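You operate a simulated robot arm through the tools that you are given. There is no shell and no other tool. Be economical: measure what you need, move in short steps, check, and stop when the job is done.

You run a simulated robot arm. Do the job below in one go: nothing can be reset, and whatever is moved stays where it is left.

Task
Add the tray's yellow and red tomatoes to the lane carton and pen it between the purple stops.
Fine: the tray on the narrow table; use free cells; slide the N31 stop out, slide the carton up to it, then slide the N30 stop out.
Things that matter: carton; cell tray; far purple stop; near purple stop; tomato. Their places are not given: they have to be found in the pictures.

It is judged by the outcome, as a careful person would: the job done as asked, and still so three seconds after it is handed in. It fails if anything else is knocked over, pushed out of place, dropped, spilled or broken.

Robot
A 6-joint arm with a two-finger parallel gripper, fixed in place. Base frame: the origin is at the foot of the arm, x ahead of it, y to its left, z up. Readings come in mm, degrees, newtons and seconds.
With the tool pointing down near the work surface it reaches from about 100 to 640 mm from the base axis. Its first joint turns from -66.0 to 66.0 degrees. Payload 2.45 kg.
The TCP is the grasp point between the finger pads, 24 mm short of the fingertips. In the tool frame z runs along the fingers and y along their closing line. Largest opening 68 mm; finger width 17, thickness 10; the body of the gripper, 40 by 70 mm, starts 41 mm behind the TCP.
Orientation is that of the tool frame in the base frame, as [roll, pitch, yaw] about the fixed x, y, z axes, in that order (R = Rz(yaw) Ry(pitch) Rx(roll)). With the fingers straight down and closing along the base's y, the tool's x points along the base's -x, its y along +y and its z along -z.

Tools
- The arm moves only by the tool drive_tool. Its argument "motion" is a list of rows, each a list of 3 entries, a list of its own where there are three numbers: the shift along the tool's x, y, z in cm, then the turn, a rotation vector about the tool's x, y, z in degrees, then the opening, from 0 (shut) to 1 (fully open). In form: [[[tx, ty, tz], [rx, ry, rz], hand], ...]. A call has 1 to 20 rows; each row is the pose to reach, as a shift and turn from the pose commanded when the call began, along the tool's axes at that moment. Each row takes 0.2 s and may step no farther than 50 mm and 8.6 degrees from the row before; otherwise, or with a gripper value out of range, the whole call is refused. Where a pose cannot be reached the arm comes as near as it can. A force on the tool above 90 N (or 10 N above the force at the start of the call, whichever is more), or a blocked arm, ends the call early, and 0.2 s more pass. Each finger travels about 108 mm/s and halts on what it meets, pressing with about 28 N; the grip force reading is that of the motor and also rises with nothing between the fingers. The clock runs only during rows and for 0.2 s after the last one: add rows that repeat a pose to give the fingers time. The reply holds the time, the measured pose of the TCP, the force on the tool along the base axes, the opening and the grip force, in the units named above and with some noise, with the torque about the TCP (base axes, N m) and any sound that the robot's microphone picked up, and new pictures: "views" is both (left out), scene, wrist or none.
- Cameras (640 x 400 px; columns grow to the right, rows downward): "scene" is fixed at [141.6, 409.3, 1439.8]; the picture's right is [-0.93, -0.38, 0.00], its down [-0.30, 0.74, -0.59] and it looks along [0.23, -0.55, -0.80] (base axes); focal length 374 px, centre (320, 200). "wrist" rides on the gripper at [84, 11, -75] in the tool frame; the picture's right is [-0.13, 0.99, 0.00], its down [-0.60, -0.08, -0.79] and it looks along [-0.79, -0.10, 0.61] (tool axes); focal length 251 px, centre (320, 200).
- pixel_to_xyz(camera, pixels): for up to 12 pixels [column, row] of the newest picture of that camera ("zoom" is the newest enlarged one), the place [x, y, z] in the base frame of the surface seen there, good to about 3 mm, but the place of the scene camera against the robot may be out by one fixed shift of up to 12 mm in any direction. No time passes.
- zoom(camera, box): a new picture of the part [left, top, right, bottom] of that camera's present view, enlarged. No time passes.
- close_job(): hands the job in; it is judged then, once.

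Keep the steps short. Do not move on a guess: measure, check each grasp and each placing, and mend mistakes. In all there are 80 turns and 200 pictures (those below and enlarged ones count). Leave the gripper open and the arm clear of the work at the hand-in unless told otherwise, and finish with a single line.

The tools are called as a command line: name --argument value ..., lists and objects as JSON in quotes. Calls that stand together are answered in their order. drive_tool: Moves the arm, as the interface text tells. Its arguments: {"type":"object","properties":{"motion":{"type":"array"},"views":{"type":"string","enum":["both","scene","wrist","none"]}},"required":["motion"]} The other tools are called the same way: pixel_to_xyz (camera, pixels) gives the place of the surface under pixels of a picture; zoom (camera, box) takes an enlarged picture of a part of a camera's view; close_job () hands the job in.

At the start:

```text
time: 0.0
position: [426.9, -89.5, 854.3]
orientation: [180.0, 0.0, -180.0]
ft_force: [0.8, 0.6, 0.6]
ft_torque: [0.02, -0.01, -0.03]
opening: 68.1
gripper_force: 0.1
```

scene: 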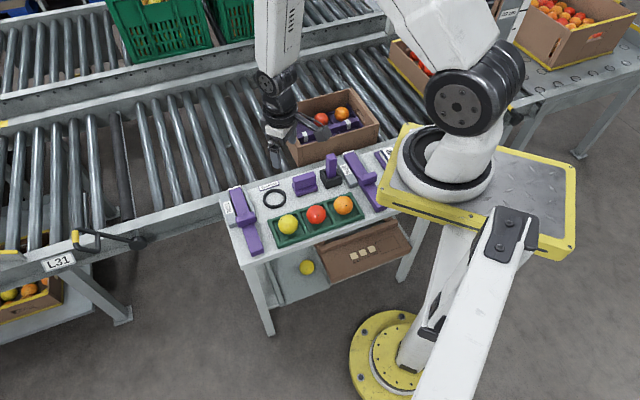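
wrist: 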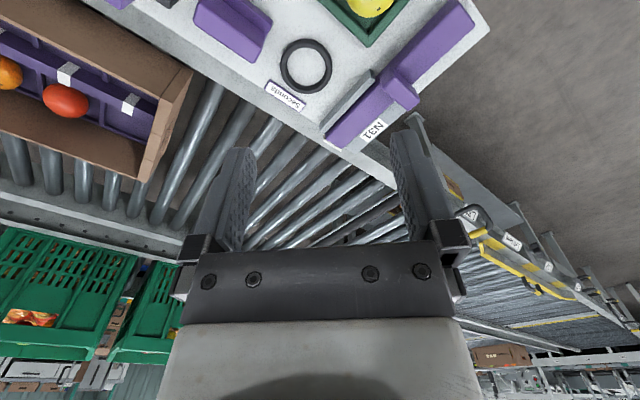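

I see a table with a green tray holding yellow, red and orange fruit, purple stops at both ends, and a carton on the roller lane. I'll zoom in for detail.

zoom --camera "scene" --box '[210, 80, 420, 280]'

zoom --camera "scene" --box '[270, 80, 400, 170]'

zoom --camera "wrist" --box '[0, 0, 500, 250]'

```text
2.00 times, centred on (315, 180) of scene
```

zoom: 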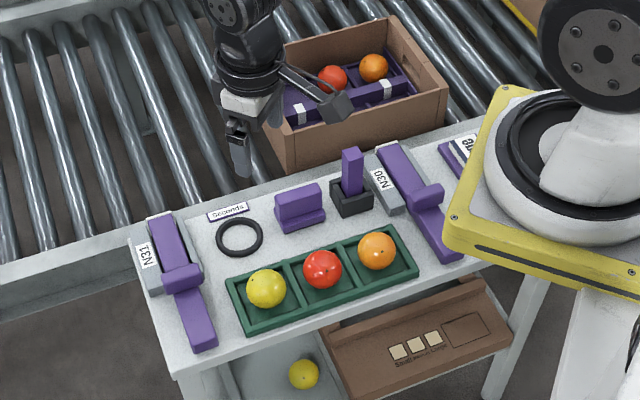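

```text
4.44 times, centred on (335, 125) of scene
```

zoom: 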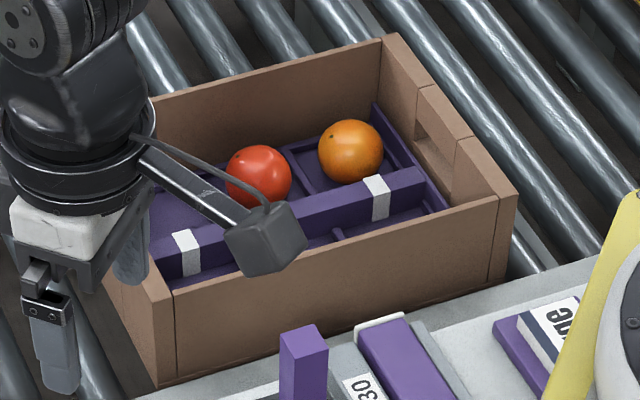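

```text
1.28 times, centred on (250, 125) of wrist
```

zoom: 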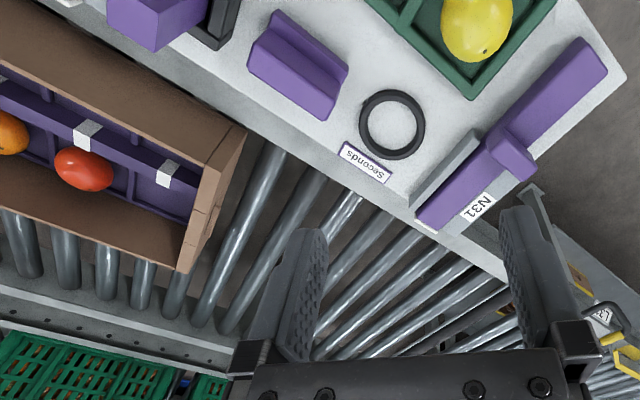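

Now I'll measure the key points: fruit, stops, table surface and carton rims.

pixel_to_xyz --camera "scene" --pixels '[[288, 224], [316, 213], [343, 204], [237, 193], [246, 217], [256, 250], [353, 156], [369, 176], [377, 204], [274, 198], [278, 232], [331, 222]]'

pixel_to_xyz --camera "scene" --pixels '[[348, 89], [378, 124], [304, 166], [293, 145], [321, 118], [342, 113], [309, 132], [345, 122], [330, 142], [230, 130], [260, 120], [320, 130]]'

pixel_to_xyz --camera "wrist" --pixels '[[68, 100], [130, 106], [70, 75], [190, 72], [140, 175], [372, 125], [398, 94], [460, 20], [345, 135], [240, 210], [10, 75], [370, 5]]'

```text
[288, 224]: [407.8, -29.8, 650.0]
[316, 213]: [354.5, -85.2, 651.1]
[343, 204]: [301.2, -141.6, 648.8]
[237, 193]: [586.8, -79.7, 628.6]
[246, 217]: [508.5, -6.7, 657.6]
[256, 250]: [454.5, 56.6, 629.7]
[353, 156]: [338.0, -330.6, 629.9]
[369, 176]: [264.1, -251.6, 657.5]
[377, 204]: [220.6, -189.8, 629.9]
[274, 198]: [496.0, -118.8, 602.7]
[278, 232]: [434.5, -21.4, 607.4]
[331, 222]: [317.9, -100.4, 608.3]
```

```text
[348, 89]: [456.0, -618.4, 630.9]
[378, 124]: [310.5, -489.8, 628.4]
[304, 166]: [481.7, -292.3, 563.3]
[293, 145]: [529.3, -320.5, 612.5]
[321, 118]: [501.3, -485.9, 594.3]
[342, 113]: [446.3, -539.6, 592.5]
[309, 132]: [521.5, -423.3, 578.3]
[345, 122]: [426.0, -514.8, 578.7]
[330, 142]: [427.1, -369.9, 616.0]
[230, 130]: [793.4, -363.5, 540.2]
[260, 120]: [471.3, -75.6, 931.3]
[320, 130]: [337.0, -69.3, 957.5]
```

```text
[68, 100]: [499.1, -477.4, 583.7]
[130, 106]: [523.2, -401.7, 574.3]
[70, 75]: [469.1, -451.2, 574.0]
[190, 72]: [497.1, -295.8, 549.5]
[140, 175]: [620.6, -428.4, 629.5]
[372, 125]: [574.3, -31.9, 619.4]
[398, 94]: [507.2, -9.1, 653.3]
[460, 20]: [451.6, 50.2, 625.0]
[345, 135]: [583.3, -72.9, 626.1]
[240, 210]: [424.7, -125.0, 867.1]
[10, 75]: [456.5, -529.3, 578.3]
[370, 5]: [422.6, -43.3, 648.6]
```

The two cameras agree to a few mm. The lane runs along about (0.69, 0.72). I'll bring the wrist camera over the carton, staying high, and yaw the tool -44° so it looks across the lane.

drive_tool --motion '[[[1.1, -4.25, 0], [0, 0, 7.3], 1], [[2.2, -8.5, 0], [0, 0, 14.7], 1], [[3.3, -12.75, 0], [0, 0, 22], 1], [[4.4, -17, 0], [0, 0, 29.3], 1], [[5.5, -21.25, 0], [0, 0, 36.6], 1], [[6.7, -25.5, 0], [0, 0, 44], 1], [[6.7, -25.5, 0], [0, 0, 44], 1]]'

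```text
time: 1.6
position: [359.9, -345.1, 856.2]
orientation: [-180.0, 0.0, 135.9]
ft_force: [0.0, 0.8, -0.5]
ft_torque: [-0.02, -0.01, 0.02]
opening: 67.7
gripper_force: 0.0
```

scene: 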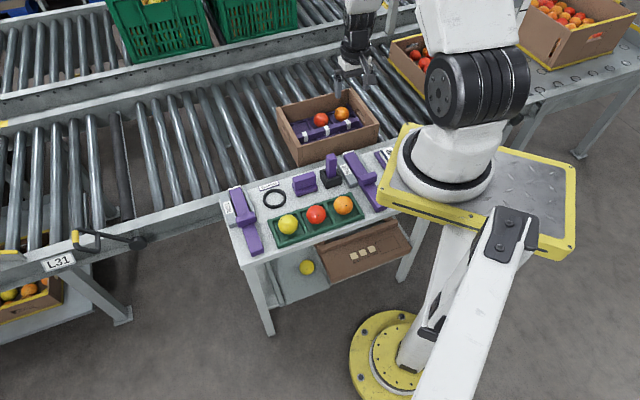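
wrist: 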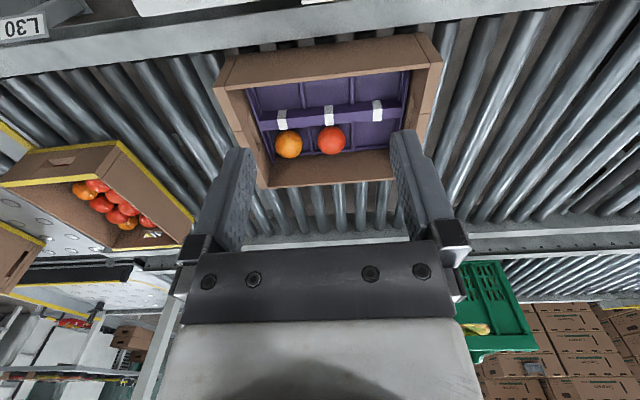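

zoom --camera "wrist" --box '[200, 20, 460, 195]'

zoom --camera "scene" --box '[265, 80, 395, 175]'

```text
2.29 times, centred on (330, 108) of wrist
```

zoom: 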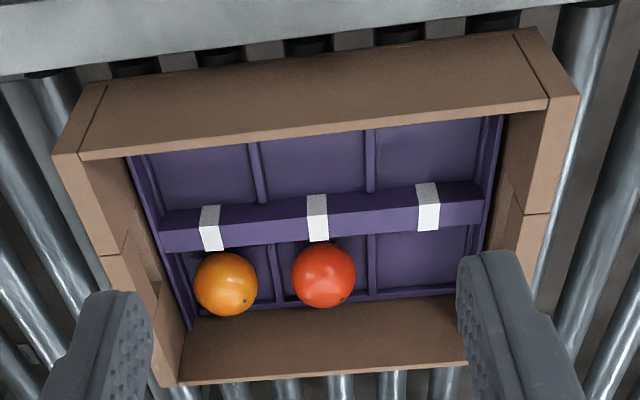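

```text
4.21 times, centred on (330, 128) of scene
```

zoom: 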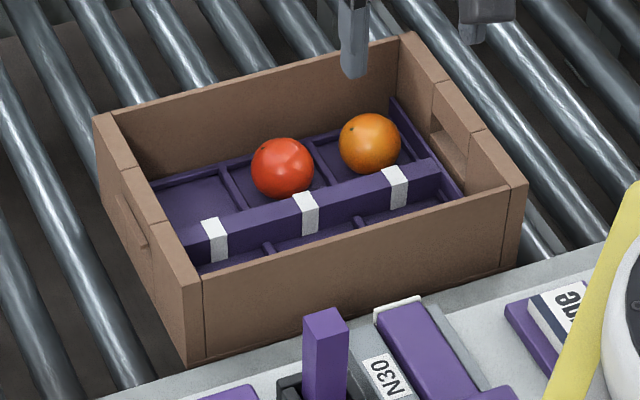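

The carton has 6 cells: the far row holds an orange and a red one, and the near three are free. I'll measure the carton geometry from the wrist zoom.

zoom --camera "wrist" --box '[200, 20, 460, 195]'

pixel_to_xyz --camera "wrist" --pixels '[[226, 84], [432, 54], [316, 67], [286, 89], [333, 83], [380, 76], [285, 108], [325, 106], [376, 105], [315, 58], [289, 140], [332, 134]]'

pixel_to_xyz --camera "zoom" --pixels '[[65, 155], [560, 100], [320, 137], [320, 75], [260, 170], [370, 160], [205, 183], [310, 170], [430, 155], [265, 223], [380, 208], [330, 18]]'

```text
2.29 times, centred on (330, 108) of wrist
```

zoom: 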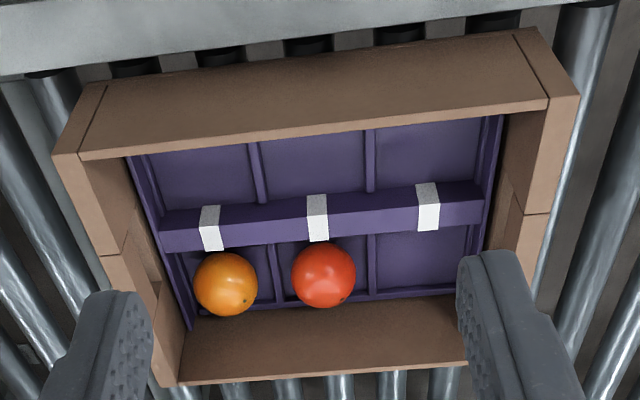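

```text
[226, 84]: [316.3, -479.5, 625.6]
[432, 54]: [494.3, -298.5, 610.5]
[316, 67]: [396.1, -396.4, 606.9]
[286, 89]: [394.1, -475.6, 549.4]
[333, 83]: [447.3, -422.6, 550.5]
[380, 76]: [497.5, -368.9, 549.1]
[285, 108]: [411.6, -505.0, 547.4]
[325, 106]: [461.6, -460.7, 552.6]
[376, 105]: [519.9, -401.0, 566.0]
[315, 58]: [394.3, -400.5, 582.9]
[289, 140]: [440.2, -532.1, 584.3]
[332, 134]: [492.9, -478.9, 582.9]
```

```text
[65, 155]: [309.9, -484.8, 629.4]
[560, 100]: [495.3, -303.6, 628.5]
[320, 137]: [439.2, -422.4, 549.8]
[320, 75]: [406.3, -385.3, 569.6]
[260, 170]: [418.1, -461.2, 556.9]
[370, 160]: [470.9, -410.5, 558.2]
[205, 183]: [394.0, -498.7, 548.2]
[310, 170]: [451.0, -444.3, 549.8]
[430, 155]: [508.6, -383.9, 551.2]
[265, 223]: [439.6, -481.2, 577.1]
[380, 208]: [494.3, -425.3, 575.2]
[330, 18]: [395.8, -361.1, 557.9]
```

Near cells are about 73 × 68 mm with a floor z≈549, centres at v≈602 (u≈-60, 13, 86). Next I'll take the wrist camera over the tray, staying high.

drive_tool --motion '[[[3.46, 3.18, 0.8], [0, 0, 0], 1], [[6.91, 6.35, 1.6], [0, 0, 0], 1], [[10.37, 9.53, 2.4], [0, 0, 0], 1], [[13.82, 12.7, 3.2], [0, 0, 0], 1], [[17.28, 15.88, 4], [0, 0, 0], 1], [[20.73, 19.05, 4.8], [0, 0, 0], 1], [[24.19, 22.23, 5.6], [0, 0, 0], 1], [[24.19, 22.23, 5.6], [0, 0, 0], 1]]' --views "wrist"

zoom --camera "wrist" --box '[160, 0, 480, 200]'

```text
time: 3.4
position: [339.8, -17.6, 800.2]
orientation: [-180.0, -0.1, 136.0]
ft_force: [1.2, -0.2, 0.6]
ft_torque: [-0.01, 0.02, 0.0]
opening: 68.4
gripper_force: 0.0
```

wrist: 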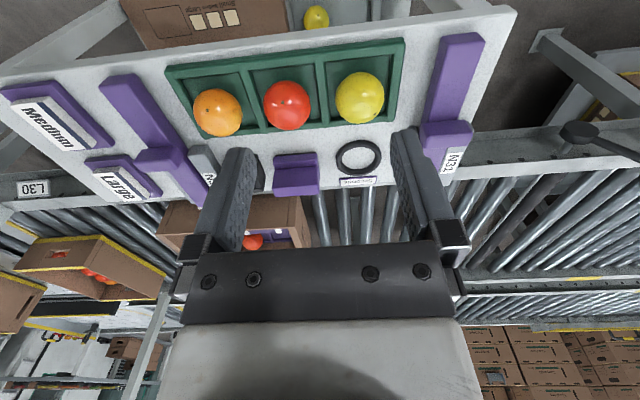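

```text
2.00 times, centred on (320, 100) of wrist
```

zoom: 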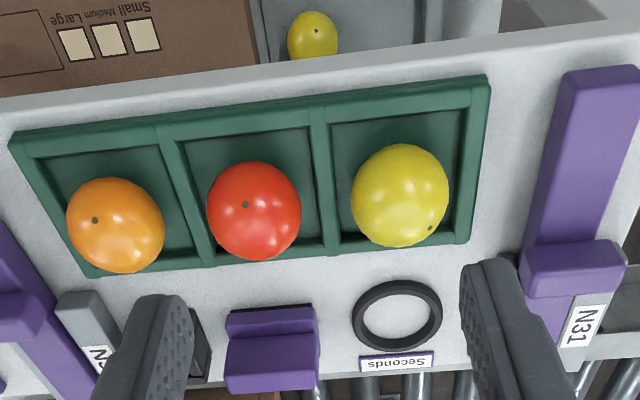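

I'll measure tray walls, tray floor and the tomatoes' outlines.

pixel_to_xyz --camera "zoom" --pixels '[[400, 195], [400, 148], [400, 240], [358, 195], [442, 195], [255, 210], [255, 166], [255, 254], [212, 210], [297, 210], [350, 130], [172, 185]]'

pixel_to_xyz --camera "zoom" --pixels '[[328, 160], [475, 165], [482, 90], [460, 235], [330, 105], [340, 250], [20, 150], [95, 268], [220, 150], [400, 125], [500, 200], [270, 345]]'

pixel_to_xyz --camera "zoom" --pixels '[[600, 80], [530, 235], [575, 255], [535, 280], [618, 275], [590, 150], [20, 300], [200, 340], [90, 310], [265, 372], [545, 300], [610, 255]]'

```text
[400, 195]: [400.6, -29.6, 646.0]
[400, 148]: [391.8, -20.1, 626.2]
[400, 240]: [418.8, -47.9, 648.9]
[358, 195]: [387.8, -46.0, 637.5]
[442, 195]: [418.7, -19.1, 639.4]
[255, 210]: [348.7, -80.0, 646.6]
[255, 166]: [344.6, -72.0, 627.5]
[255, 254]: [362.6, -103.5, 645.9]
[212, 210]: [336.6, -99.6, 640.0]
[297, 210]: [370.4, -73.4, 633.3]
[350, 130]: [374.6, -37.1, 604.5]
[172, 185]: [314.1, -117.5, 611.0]
```

```text
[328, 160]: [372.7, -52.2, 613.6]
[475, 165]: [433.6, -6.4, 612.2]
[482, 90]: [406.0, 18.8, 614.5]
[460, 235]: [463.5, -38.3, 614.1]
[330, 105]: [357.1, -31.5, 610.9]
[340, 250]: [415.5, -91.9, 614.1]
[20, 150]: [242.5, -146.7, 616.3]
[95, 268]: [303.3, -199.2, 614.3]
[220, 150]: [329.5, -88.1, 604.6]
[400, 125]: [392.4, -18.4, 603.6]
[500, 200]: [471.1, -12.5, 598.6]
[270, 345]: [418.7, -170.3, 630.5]
```

```text
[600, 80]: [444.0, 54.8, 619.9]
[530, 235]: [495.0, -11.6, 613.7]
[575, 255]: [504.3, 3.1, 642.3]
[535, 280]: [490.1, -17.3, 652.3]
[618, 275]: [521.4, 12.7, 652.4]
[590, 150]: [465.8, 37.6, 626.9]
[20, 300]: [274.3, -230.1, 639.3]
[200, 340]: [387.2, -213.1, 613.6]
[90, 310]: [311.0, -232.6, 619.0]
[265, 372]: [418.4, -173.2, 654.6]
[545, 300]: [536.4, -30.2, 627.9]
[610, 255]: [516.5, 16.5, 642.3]
```

Tray floor z≈603.5, rims 614, tomato radius about 25. The yellow one's centre is about (409,-38,629). I'll come above it to z≈700 and check the view.

drive_tool --motion '[[[-3.2, 1.67, 2], [0, 0, 0], 1], [[-6.4, 3.34, 4], [0, 0, 0], 1], [[-6.4, 3.34, 8], [0, 0, 0], 0.97], [[-6.4, 3.34, 10], [0, 0, 0], 0.97], [[-6.4, 3.34, 10], [0, 0, 0], 0.97]]'

zoom --camera "scene" --box '[210, 130, 370, 260]'

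```text
time: 4.6
position: [410.3, -37.6, 699.6]
orientation: [-179.9, 0.0, 136.0]
ft_force: [-0.2, 0.1, 0.4]
ft_torque: [0.0, 0.0, -0.01]
opening: 65.7
gripper_force: 0.0
```

scene: 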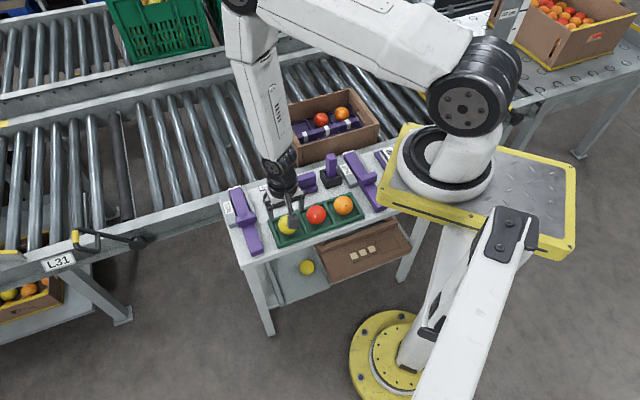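
wrist: 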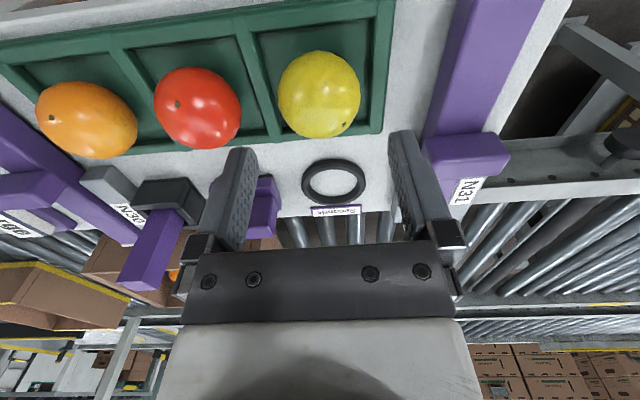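

```text
3.08 times, centred on (290, 195) of scene
```

zoom: 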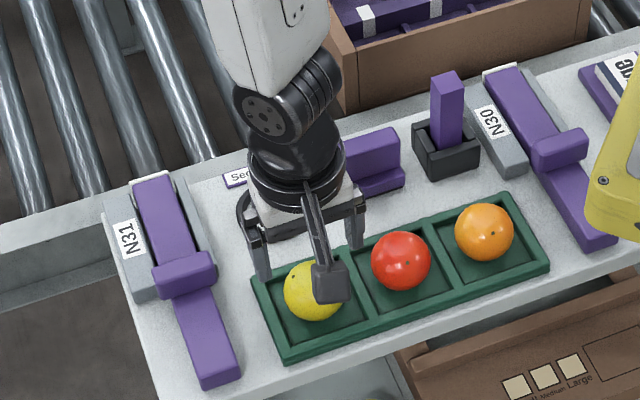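

The yellow tomato projects within about 1 mm of the TCP axis. I'll descend to z≈639 and close gently.

drive_tool --motion '[[[0.1, 0, 3], [0, 0, 0], 0.97], [[0.1, 0, 5], [0, 0, 0], 0.97], [[0.1, 0, 6.05], [0, 0, 0], 0.97], [[0.1, 0, 6.05], [0, 0, 0], 0.8], [[0.1, 0, 6.05], [0, 0, 0], 0.71], [[0.1, 0, 6.05], [0, 0, 0], 0.71]]' --views "wrist"

```text
time: 6.0
position: [409.2, -36.1, 639.5]
orientation: [-179.9, 0.1, 136.1]
ft_force: [0.9, 12.8, 32.9]
ft_torque: [0.71, -0.22, 0.36]
opening: 58.4
gripper_force: 6.2
```

wrist: 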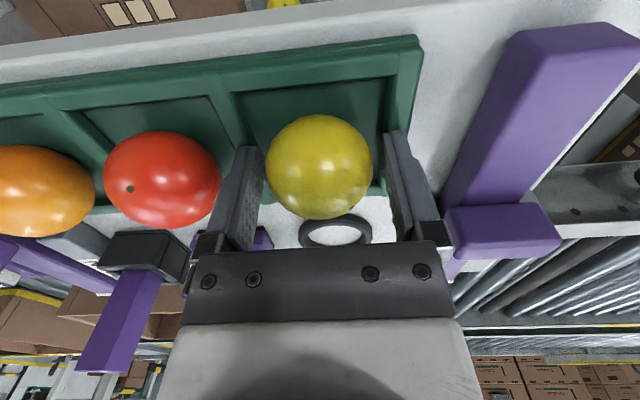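

There is an upward force of 33 N and the opening halted at 58, so the tips are touching the tray rims. I'll open slightly and raise 5 mm before closing again.

drive_tool --motion '[[[0.1, 0, 5.7], [0, 0, 0], 0.9], [[0.1, 0, 5.4], [0, 0, 0], 0.92], [[0.1, 0, 5.4], [0, 0, 0], 0.92]]' --views "none"

```text
refused: row 1 steps farther than a row can; nothing moved
```

The shifts count from the current pose, so I'll redo it as a raise of -0.6 cm.

drive_tool --motion '[[[0, 0, -0.3], [0, 0, 0], 0.92], [[0, 0, -0.6], [0, 0, 0], 0.95], [[0, 0, -0.6], [0, 0, 0], 0.95]]' --views "both"

zoom --camera "wrist" --box '[160, 60, 480, 260]'

zoom --camera "scene" --box '[240, 170, 340, 250]'

```text
time: 6.8
position: [406.8, -36.3, 644.0]
orientation: [-179.9, 0.0, 136.0]
ft_force: [-0.4, 0.5, -0.6]
ft_torque: [-0.01, -0.04, 0.0]
opening: 64.6
gripper_force: 0.1
```

scene: 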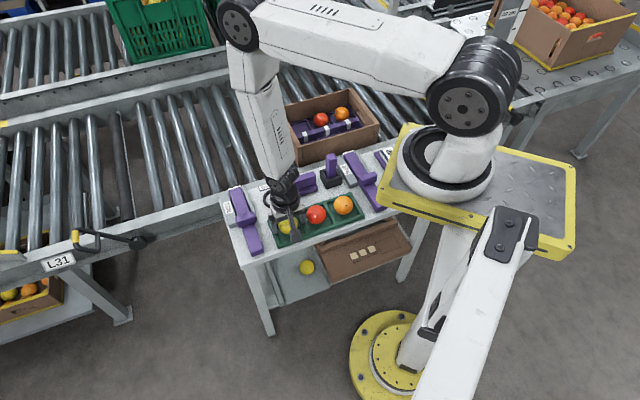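
wrist: 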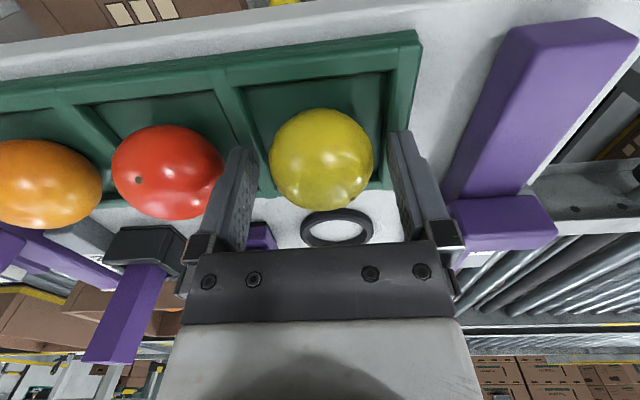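

```text
2.00 times, centred on (320, 160) of wrist
```

zoom: 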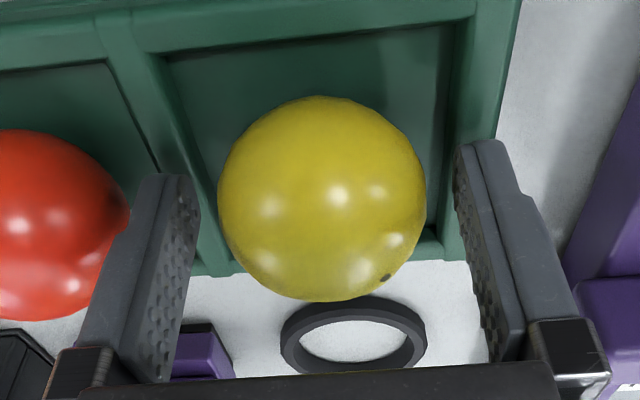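

```text
5.00 times, centred on (290, 210) of scene
```

zoom: 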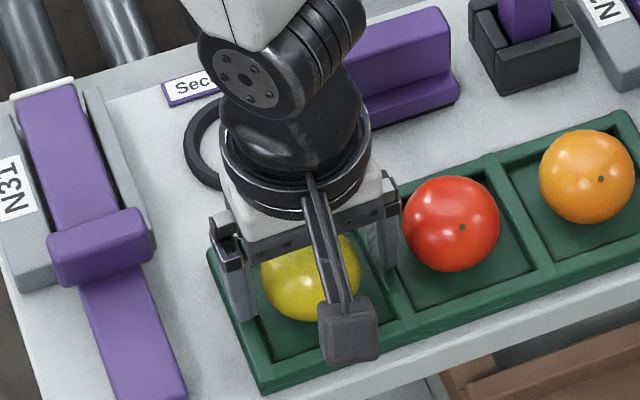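

Forces are back to zero and the tray is undisturbed. Closing at z=644, with the tips about 9 mm below the tomato's equator.

drive_tool --motion '[[[0, 0, 0], [0, 0, 0], 0.85], [[0, 0, 0], [0, 0, 0], 0.76], [[0, 0, 0], [0, 0, 0], 0.72], [[0, 0, 0], [0, 0, 0], 0.7]]' --views "wrist"

```text
time: 7.8
position: [409.2, -36.4, 643.3]
orientation: [-179.9, 0.0, 136.1]
ft_force: [-0.4, 0.6, 0.6]
ft_torque: [0.06, 0.0, -0.02]
opening: 50.4
gripper_force: 15.6
```

wrist: 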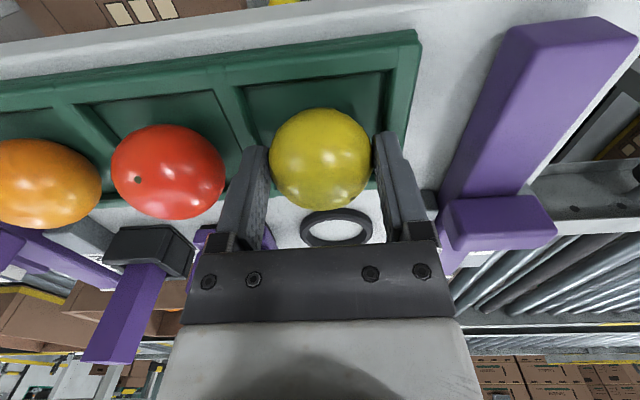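

The grip holds at 50.4 mm with 15.6 N. I'll lift 6 cm and check.

drive_tool --motion '[[[0, 0, -2], [0, 0, 0], 0.69], [[0, 0, -5], [0, 0, 0], 0.68], [[0, 0, -9], [0, 0, 0], 0.68], [[0, 0, -11], [0, 0, 0], 0.68]]' --views "wrist"

```text
time: 8.8
position: [407.0, -37.1, 754.5]
orientation: [-180.0, 0.0, 136.0]
ft_force: [0.3, 0.5, -1.9]
ft_torque: [0.02, 0.01, 0.0]
opening: 50.6
gripper_force: 15.5
```

wrist: 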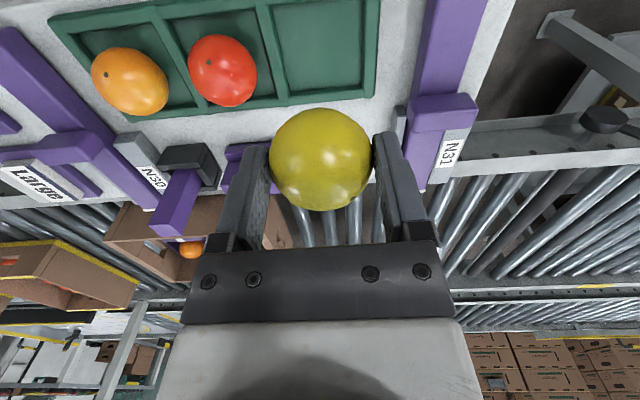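

It's held. I'll carry it at this height to above the near cell on the N31 side, about (482,-370).

drive_tool --motion '[[[-3.56, -2.35, 0], [0, 0, 0], 0.68], [[-7.12, -4.7, 0], [0, 0, 0], 0.68], [[-10.69, -7.05, 0], [0, 0, 0], 0.68], [[-14.25, -9.4, 0], [0, 0, 0], 0.68], [[-17.8, -11.76, 0], [0, 0, 0], 0.68], [[-21.4, -14.1, 0], [0, 0, 0], 0.68], [[-24.9, -16.5, 0], [0, 0, 0], 0.68], [[-28.5, -18.81, 0], [0, 0, 0], 0.68], [[-28.5, -18.81, 0], [0, 0, 0], 0.68]]'

zoom --camera "wrist" --box '[100, 0, 500, 250]'

```text
time: 10.8
position: [485.1, -373.2, 754.3]
orientation: [180.0, 0.0, 136.0]
ft_force: [-0.4, -0.2, -0.8]
ft_torque: [0.02, -0.02, -0.01]
opening: 50.5
gripper_force: 16.1
```

scene: 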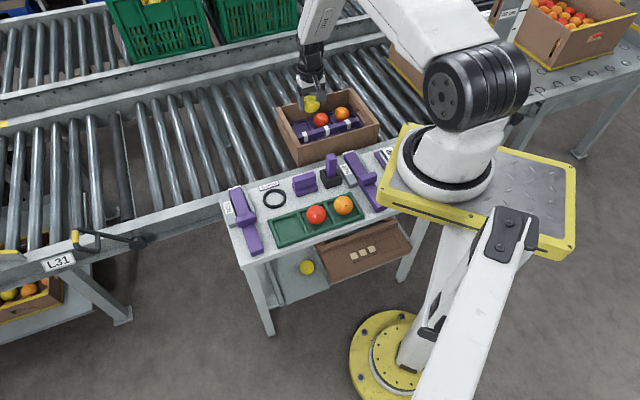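
wrist: 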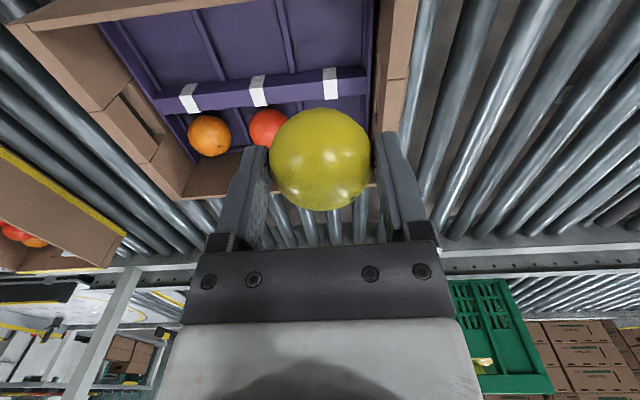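

```text
1.60 times, centred on (300, 125) of wrist
```

zoom: 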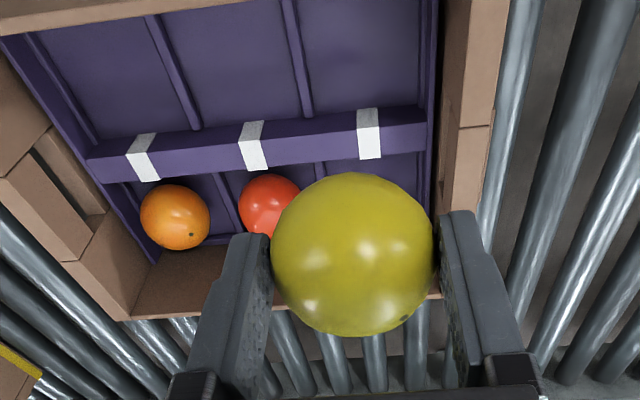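

I'll measure this cell's bounds from here before lowering.

pixel_to_xyz --camera "zoom" --pixels '[[300, 60], [428, 60], [310, 112], [360, 115], [420, 100], [430, 118], [370, 140], [440, 80], [470, 60], [360, 60], [160, 50], [350, 112]]'

pixel_to_xyz --camera "wrist" --pixels '[[200, 7], [330, 5], [385, 5], [410, 10], [100, 14], [40, 22], [290, 60], [345, 62], [330, 100], [352, 75], [250, 100], [380, 90]]'

```text
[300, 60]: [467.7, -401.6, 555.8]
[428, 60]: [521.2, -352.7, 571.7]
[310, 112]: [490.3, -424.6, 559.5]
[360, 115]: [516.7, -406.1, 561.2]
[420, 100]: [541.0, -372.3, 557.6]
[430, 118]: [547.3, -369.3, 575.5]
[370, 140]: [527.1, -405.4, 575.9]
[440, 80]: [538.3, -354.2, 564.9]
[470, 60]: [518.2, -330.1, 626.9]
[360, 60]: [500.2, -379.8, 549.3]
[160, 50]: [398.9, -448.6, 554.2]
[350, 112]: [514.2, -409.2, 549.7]
```

```text
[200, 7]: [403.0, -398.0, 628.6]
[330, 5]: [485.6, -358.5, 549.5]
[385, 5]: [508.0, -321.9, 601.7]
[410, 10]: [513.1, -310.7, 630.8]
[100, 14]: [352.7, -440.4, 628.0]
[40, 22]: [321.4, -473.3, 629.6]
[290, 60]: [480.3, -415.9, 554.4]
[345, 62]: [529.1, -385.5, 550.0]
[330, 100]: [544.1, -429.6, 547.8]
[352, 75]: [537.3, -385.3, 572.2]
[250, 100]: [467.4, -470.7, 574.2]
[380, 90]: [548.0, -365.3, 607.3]
```

The cell spans u 54–126 and v 568–651, with its floor at 549.5. I'm within 4 mm of centre, so I'll shift 3 mm outward and lower to 1–2 mm above the floor.

drive_tool --motion '[[[-0.3, 0.1, 4], [0, 0, 0], 0.68], [[-0.3, 0.1, 8], [0, 0, 0], 0.68], [[-0.3, 0.1, 12], [0, 0, 0], 0.68], [[-0.3, 0.1, 14.5], [0, 0, 0], 0.68], [[-0.3, 0.1, 16.2], [0, 0, 0], 0.68], [[-0.3, 0.1, 16.2], [0, 0, 0], 0.68]]'

zoom --camera "scene" --box '[265, 80, 395, 175]'

```text
time: 12.2
position: [486.6, -371.3, 592.9]
orientation: [-179.8, -0.1, 136.0]
ft_force: [0.1, 0.2, -0.1]
ft_torque: [-0.05, 0.04, -0.01]
opening: 50.6
gripper_force: 16.4
```

scene: 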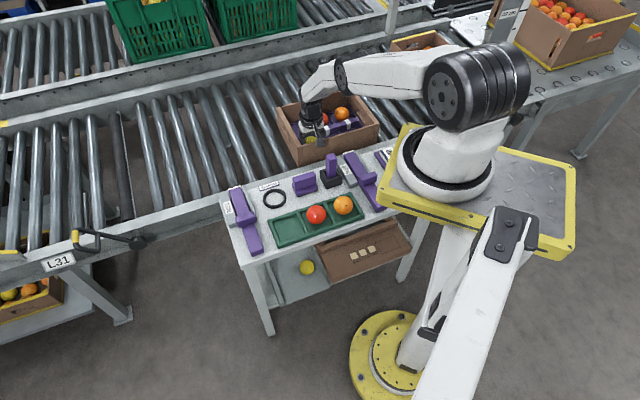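
wrist: 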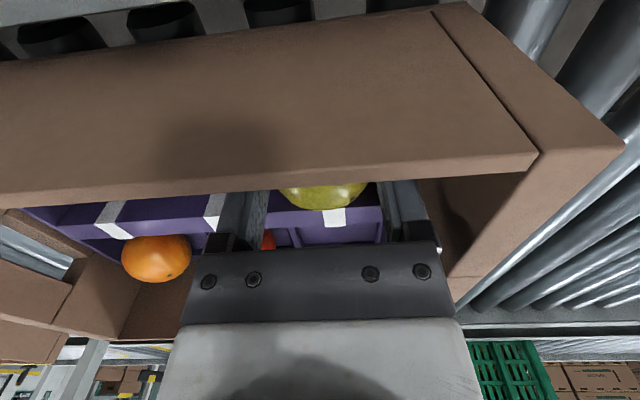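

```text
4.21 times, centred on (330, 128) of scene
```

zoom: 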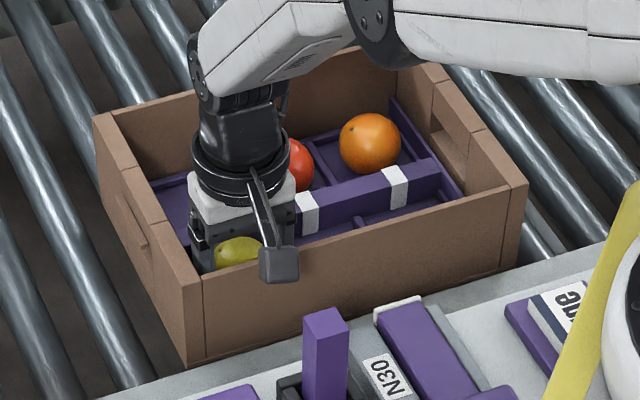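

All is clear with no contact force. I'll lower 2 mm, open to 58 mm, wait, then rise straight up.

drive_tool --motion '[[[0, 0, 0.2], [0, 0, 0], 0.68], [[0, 0, 0.2], [0, 0, 0], 0.76], [[0, 0, 0.2], [0, 0, 0], 0.86], [[0, 0, 0.2], [0, 0, 0], 0.86], [[0, 0, -3], [0, 0, 0], 0.86], [[0, 0, -7], [0, 0, 0], 0.86], [[0, 0, -11.5], [0, 0, 0], 0.86], [[0, 0, -15.5], [0, 0, 0], 0.86]]'

zoom --camera "wrist" --box '[100, 0, 500, 250]'

```text
time: 14.0
position: [484.3, -373.0, 747.6]
orientation: [-179.9, 0.0, 136.0]
ft_force: [0.2, 0.1, 0.1]
ft_torque: [0.02, 0.04, -0.04]
opening: 58.6
gripper_force: 0.1
```

scene: 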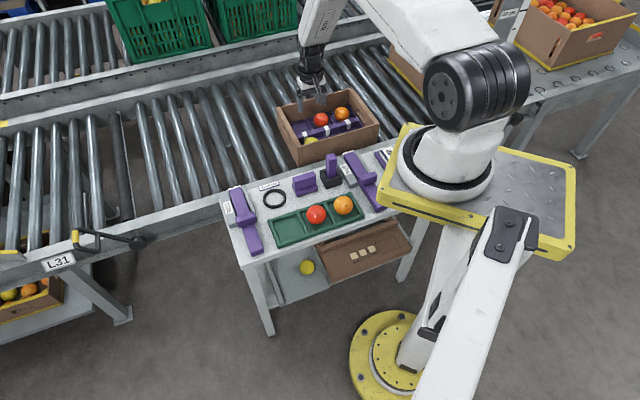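
wrist: 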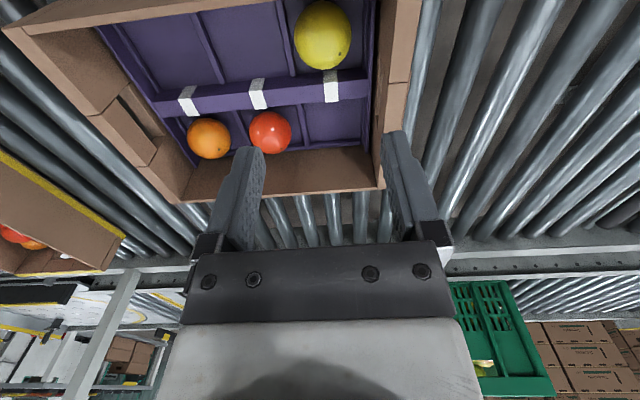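

```text
1.60 times, centred on (300, 125) of wrist
```

zoom: 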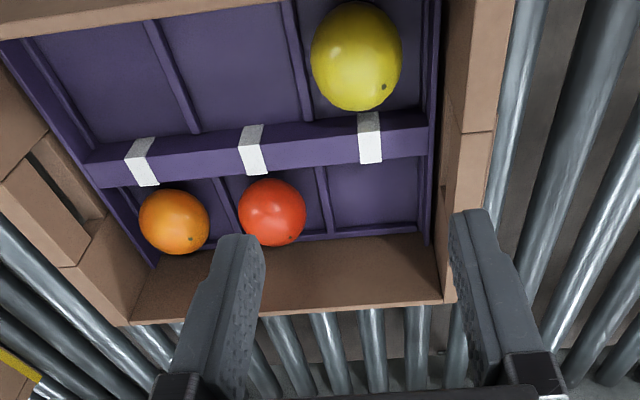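

Yellow sits in its cell. Next I'll go above the red tomato at (356,-93.5).

drive_tool --motion '[[[4.1, 1.6, 0], [0, 0, 0], 0.9], [[8.2, 3.2, 0], [0, 0, 0], 0.95], [[12.3, 4.8, 0], [0, 0, 0], 0.95], [[16.4, 6.4, 0], [0, 0, 0], 0.95], [[20.5, 8, 0], [0, 0, 0], 0.95], [[24.6, 9.6, 0], [0, 0, 0], 0.95], [[28.65, 11.2, 0], [0, 0, 0], 0.95], [[28.65, 11.2, 4.8], [0, 0, 0], 0.95], [[28.65, 11.2, 4.8], [0, 0, 0], 0.95]]' --views "wrist"

zoom --camera "wrist" --box '[160, 0, 480, 200]'

```text
time: 16.0
position: [357.5, -92.8, 701.0]
orientation: [179.9, 0.1, 136.1]
ft_force: [0.0, 0.4, -0.3]
ft_torque: [-0.01, 0.02, 0.03]
opening: 64.8
gripper_force: 0.0
```

wrist: 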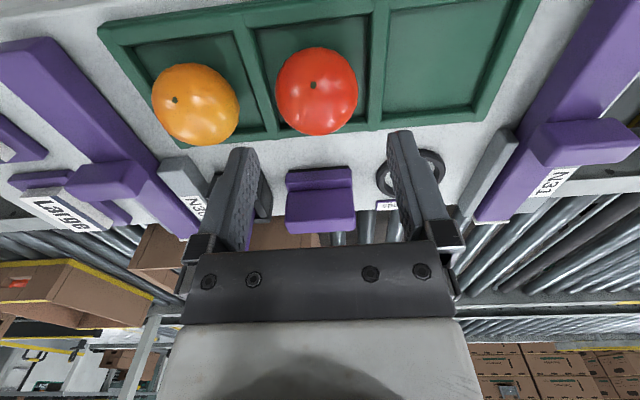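

```text
2.00 times, centred on (320, 100) of wrist
```

zoom: 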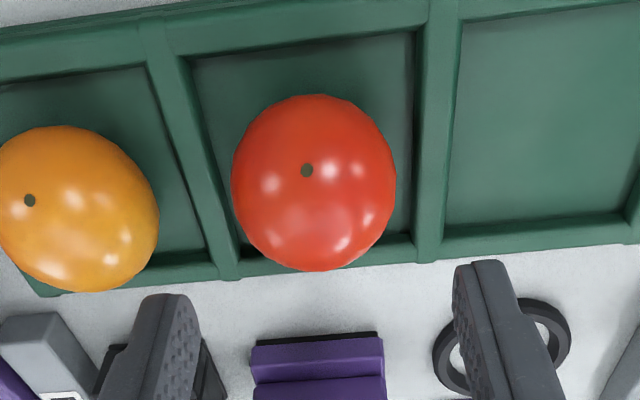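

Red is within about 2 mm of the TCP axis. I'll correct that, descend to z≈644 and close.

drive_tool --motion '[[[0.2, -0.1, 3], [0, 0, 0], 0.95], [[0.2, -0.1, 5], [0, 0, 0], 0.95], [[0.2, -0.1, 5.7], [0, 0, 0], 0.95], [[0.2, -0.1, 5.7], [0, 0, 0], 0.85], [[0.2, -0.1, 5.7], [0, 0, 0], 0.76], [[0.2, -0.1, 5.7], [0, 0, 0], 0.71], [[0.2, -0.1, 5.7], [0, 0, 0], 0.69]]' --views "wrist"

```text
time: 17.6
position: [354.7, -91.2, 642.6]
orientation: [-179.9, 0.0, 136.0]
ft_force: [-0.1, -0.9, 0.1]
ft_torque: [-0.01, 0.01, -0.01]
opening: 51.0
gripper_force: 16.1
```

wrist: 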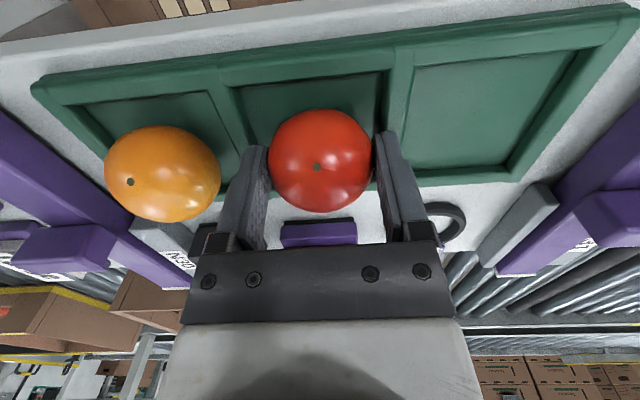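

Red is gripped at 51 mm and 16 N. I'll lift 13 cm, carry it over the middle near cell (435,-425) and stop there to check.

drive_tool --motion '[[[0, 0, -3], [0, 0, 0], 0.68], [[0, 0, -7.5], [0, 0, 0], 0.68], [[0, 0, -11.5], [0, 0, 0], 0.68], [[-2, -1.2, -13], [0, 0, 0], 0.68], [[-5.83, -3.7, -13], [0, 0, 0], 0.68], [[-9.7, -6.2, -13], [0, 0, 0], 0.68], [[-13.5, -8.6, -13], [0, 0, 0], 0.68], [[-17.3, -11, -13], [0, 0, 0], 0.68], [[-21.2, -13.5, -13], [0, 0, 0], 0.68], [[-25, -15.9, -13], [0, 0, 0], 0.68], [[-28.88, -18.39, -13], [0, 0, 0], 0.68], [[-28.88, -18.39, -11], [0, 0, 0], 0.68], [[-28.88, -18.39, -11], [0, 0, 0], 0.68]]'

zoom --camera "wrist" --box '[100, 0, 500, 250]'

```text
time: 20.4
position: [432.9, -424.1, 752.5]
orientation: [-179.9, -0.1, 136.0]
ft_force: [0.2, -0.4, 0.5]
ft_torque: [-0.01, -0.01, -0.01]
opening: 50.9
gripper_force: 15.7
```

scene: 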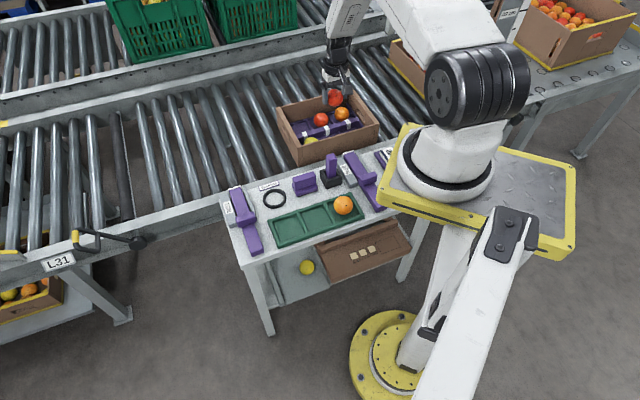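
wrist: 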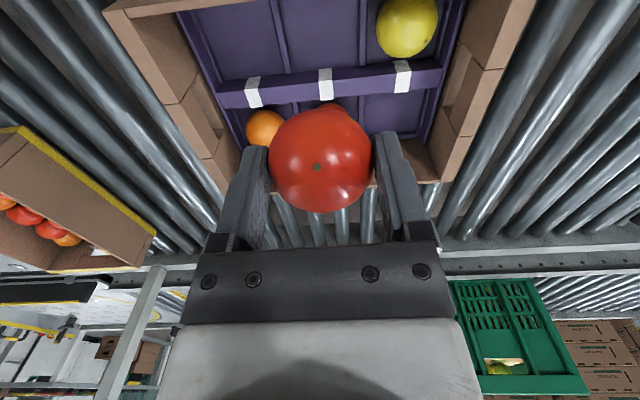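

```text
1.60 times, centred on (300, 125) of wrist
```

zoom: 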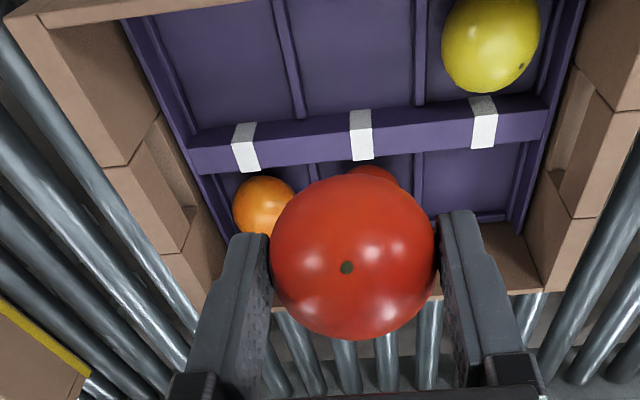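

Measuring the middle cell's dividers and the yellow tomato.

pixel_to_xyz --camera "zoom" --pixels '[[290, 50], [420, 60], [298, 112], [420, 100], [350, 60], [350, 108], [490, 45], [443, 50], [230, 10], [60, 20], [360, 128], [215, 140]]'

```text
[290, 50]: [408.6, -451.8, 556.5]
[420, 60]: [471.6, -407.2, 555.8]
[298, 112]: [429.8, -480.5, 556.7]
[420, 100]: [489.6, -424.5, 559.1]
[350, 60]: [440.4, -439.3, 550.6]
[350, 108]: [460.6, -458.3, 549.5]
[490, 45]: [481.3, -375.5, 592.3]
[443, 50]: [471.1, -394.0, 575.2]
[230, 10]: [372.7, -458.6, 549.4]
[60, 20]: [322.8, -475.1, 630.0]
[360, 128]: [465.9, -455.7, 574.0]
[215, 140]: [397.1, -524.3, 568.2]
```

The TCP is 3 mm short in v and otherwise centred. I'll lower the red tomato into the middle near cell.

drive_tool --motion '[[[-0.3, 0, 4], [0, 0, 0], 0.68], [[-0.3, 0, 8], [0, 0, 0], 0.68], [[-0.3, 0, 12], [0, 0, 0], 0.68], [[-0.3, 0, 14.5], [0, 0, 0], 0.68], [[-0.3, 0, 16], [0, 0, 0], 0.68], [[-0.3, 0, 16.2], [0, 0, 0], 0.68], [[-0.3, 0, 16.2], [0, 0, 0], 0.68]]' --views "scene"

```text
time: 22.0
position: [435.7, -422.9, 592.0]
orientation: [-179.9, 0.1, 135.9]
ft_force: [-0.7, 0.8, 0.0]
ft_torque: [0.03, 0.01, 0.02]
opening: 50.5
gripper_force: 15.9
out of reach, approached as far as the arm can: row 5, 6, 7
```

scene: 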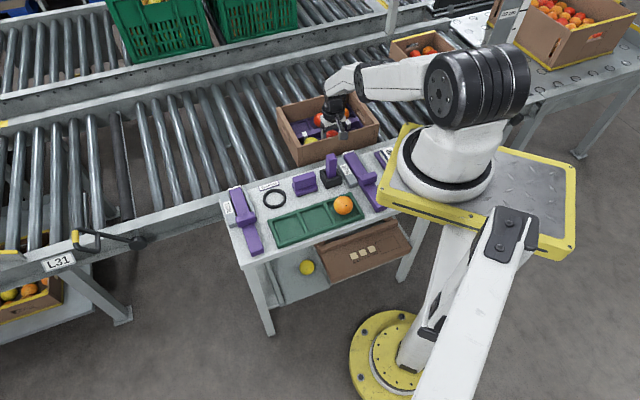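

I'm at the edge of reach, with z=592 about 2 mm above the floor. I'll back off 2 mm toward the base, lower slightly, release and rise.

drive_tool --motion '[[[0.3, 0, 0.1], [0, 0, 0], 0.68], [[0.3, 0, 0.1], [0, 0, 0], 0.76], [[0.3, 0, 0.1], [0, 0, 0], 0.86], [[0.3, 0, 0.1], [0, 0, 0], 0.86], [[0.3, 0, -3], [0, 0, 0], 0.86], [[0.3, 0, -7], [0, 0, 0], 0.86], [[0.3, 0, -11.5], [0, 0, 0], 0.86], [[0.3, 0, -15.5], [0, 0, 0], 0.86]]'

zoom --camera "wrist" --box '[100, 0, 500, 250]'

```text
time: 23.8
position: [433.0, -421.6, 749.2]
orientation: [-180.0, -0.1, 136.0]
ft_force: [-0.1, 0.7, 0.3]
ft_torque: [0.01, 0.03, -0.03]
opening: 58.4
gripper_force: 0.0
```

scene: 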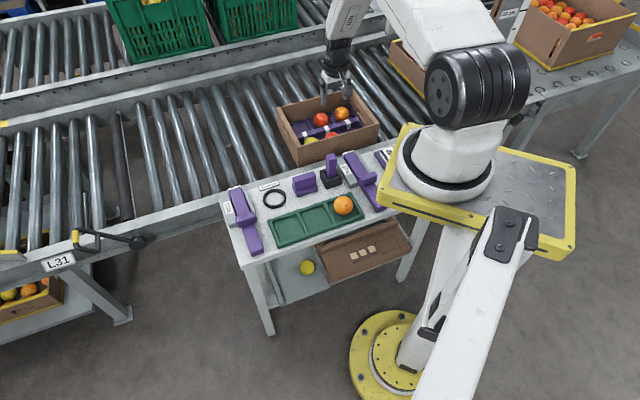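
wrist: 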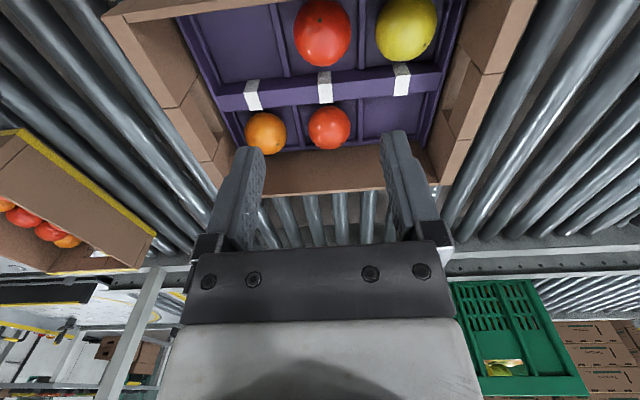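

```text
1.60 times, centred on (300, 125) of wrist
```

zoom: 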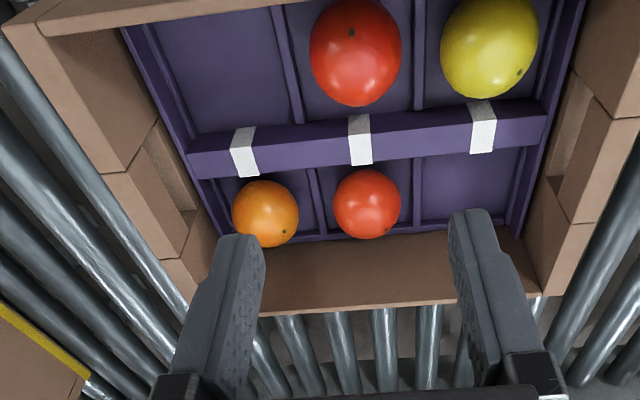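

Both tomatoes are seated. Next is the N31 stop: I'll take the wrist camera to look at it along its slide.

drive_tool --motion '[[[2.94, 3.54, -1], [0, 0, 0], 0.95], [[5.89, 7.08, -2], [0, 0, 0], 1], [[8.83, 10.6, -2], [0, 0, 0], 1], [[11.8, 14.15, -2], [0, 0, 0], 1], [[14.7, 17.7, -2], [0, 0, 0], 1], [[17.7, 21.2, -2], [0, 0, 0], 1], [[20.6, 24.8, -2], [0, 0, 0], 1], [[23.55, 28.3, -2], [0, 0, 0], 1], [[26.5, 31.8, -2], [0, 0, 0], 1], [[29.44, 35.38, -2], [0, 0, 0], 1], [[29.44, 35.38, -2], [0, 0, 0], 1]]'

zoom --camera "wrist" --box '[160, 0, 480, 200]'

zoom --camera "scene" --box '[210, 170, 290, 260]'

```text
time: 26.2
position: [467.3, 38.3, 768.6]
orientation: [-180.0, -0.1, 136.0]
ft_force: [0.0, 0.3, 0.4]
ft_torque: [0.05, -0.01, 0.03]
opening: 68.0
gripper_force: 0.1
```

scene: 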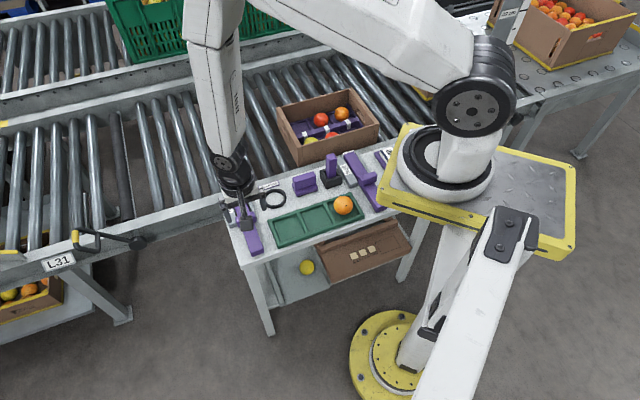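
wrist: 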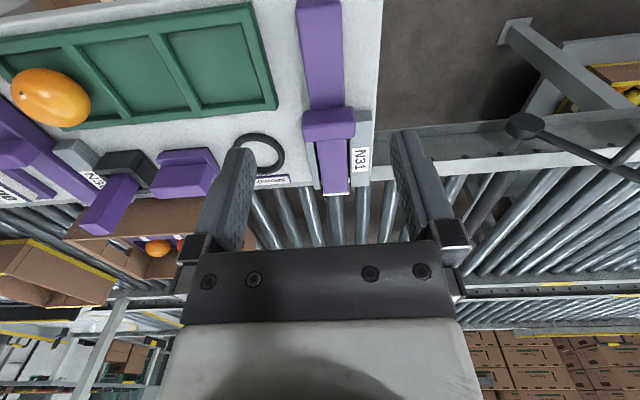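

```text
2.00 times, centred on (320, 100) of wrist
```

zoom: 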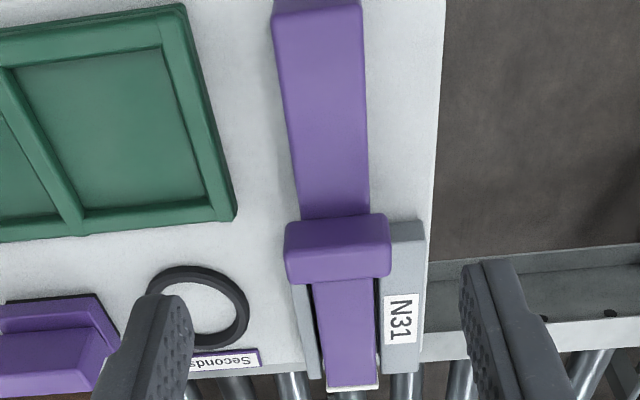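

```text
4.44 times, centred on (250, 215) of scene
```

zoom: 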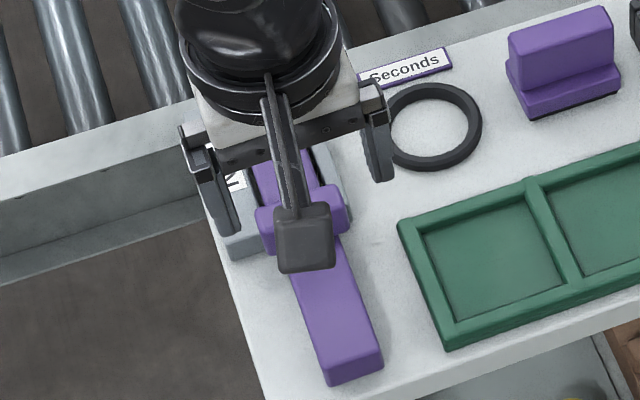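

Measuring the handle, rails and bar ends.

pixel_to_xyz --camera "wrist" --pixels '[[317, 10], [322, 90], [330, 115], [330, 132], [308, 125], [350, 122], [333, 165], [336, 192], [312, 170], [362, 140], [368, 178], [305, 3]]'

pixel_to_xyz --camera "wrist" --pixels '[[298, 5], [341, 5], [302, 60], [342, 60], [285, 130], [274, 184], [372, 130], [392, 160], [330, 108], [330, 137], [356, 112], [303, 145]]'

```text
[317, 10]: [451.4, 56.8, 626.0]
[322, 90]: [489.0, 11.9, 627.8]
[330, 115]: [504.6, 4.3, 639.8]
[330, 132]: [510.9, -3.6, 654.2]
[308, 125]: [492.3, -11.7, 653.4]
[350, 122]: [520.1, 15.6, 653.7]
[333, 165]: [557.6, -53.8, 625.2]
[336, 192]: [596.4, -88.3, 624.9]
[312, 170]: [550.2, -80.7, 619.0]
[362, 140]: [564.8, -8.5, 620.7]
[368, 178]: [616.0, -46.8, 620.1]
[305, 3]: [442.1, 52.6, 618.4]
```

```text
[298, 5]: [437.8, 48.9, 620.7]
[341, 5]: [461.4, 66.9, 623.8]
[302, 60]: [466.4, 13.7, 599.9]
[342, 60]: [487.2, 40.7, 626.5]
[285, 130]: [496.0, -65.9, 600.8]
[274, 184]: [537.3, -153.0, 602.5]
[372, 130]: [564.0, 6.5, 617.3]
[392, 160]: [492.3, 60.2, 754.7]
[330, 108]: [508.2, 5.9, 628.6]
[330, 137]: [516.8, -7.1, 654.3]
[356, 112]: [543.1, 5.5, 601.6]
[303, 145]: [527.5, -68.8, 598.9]
```

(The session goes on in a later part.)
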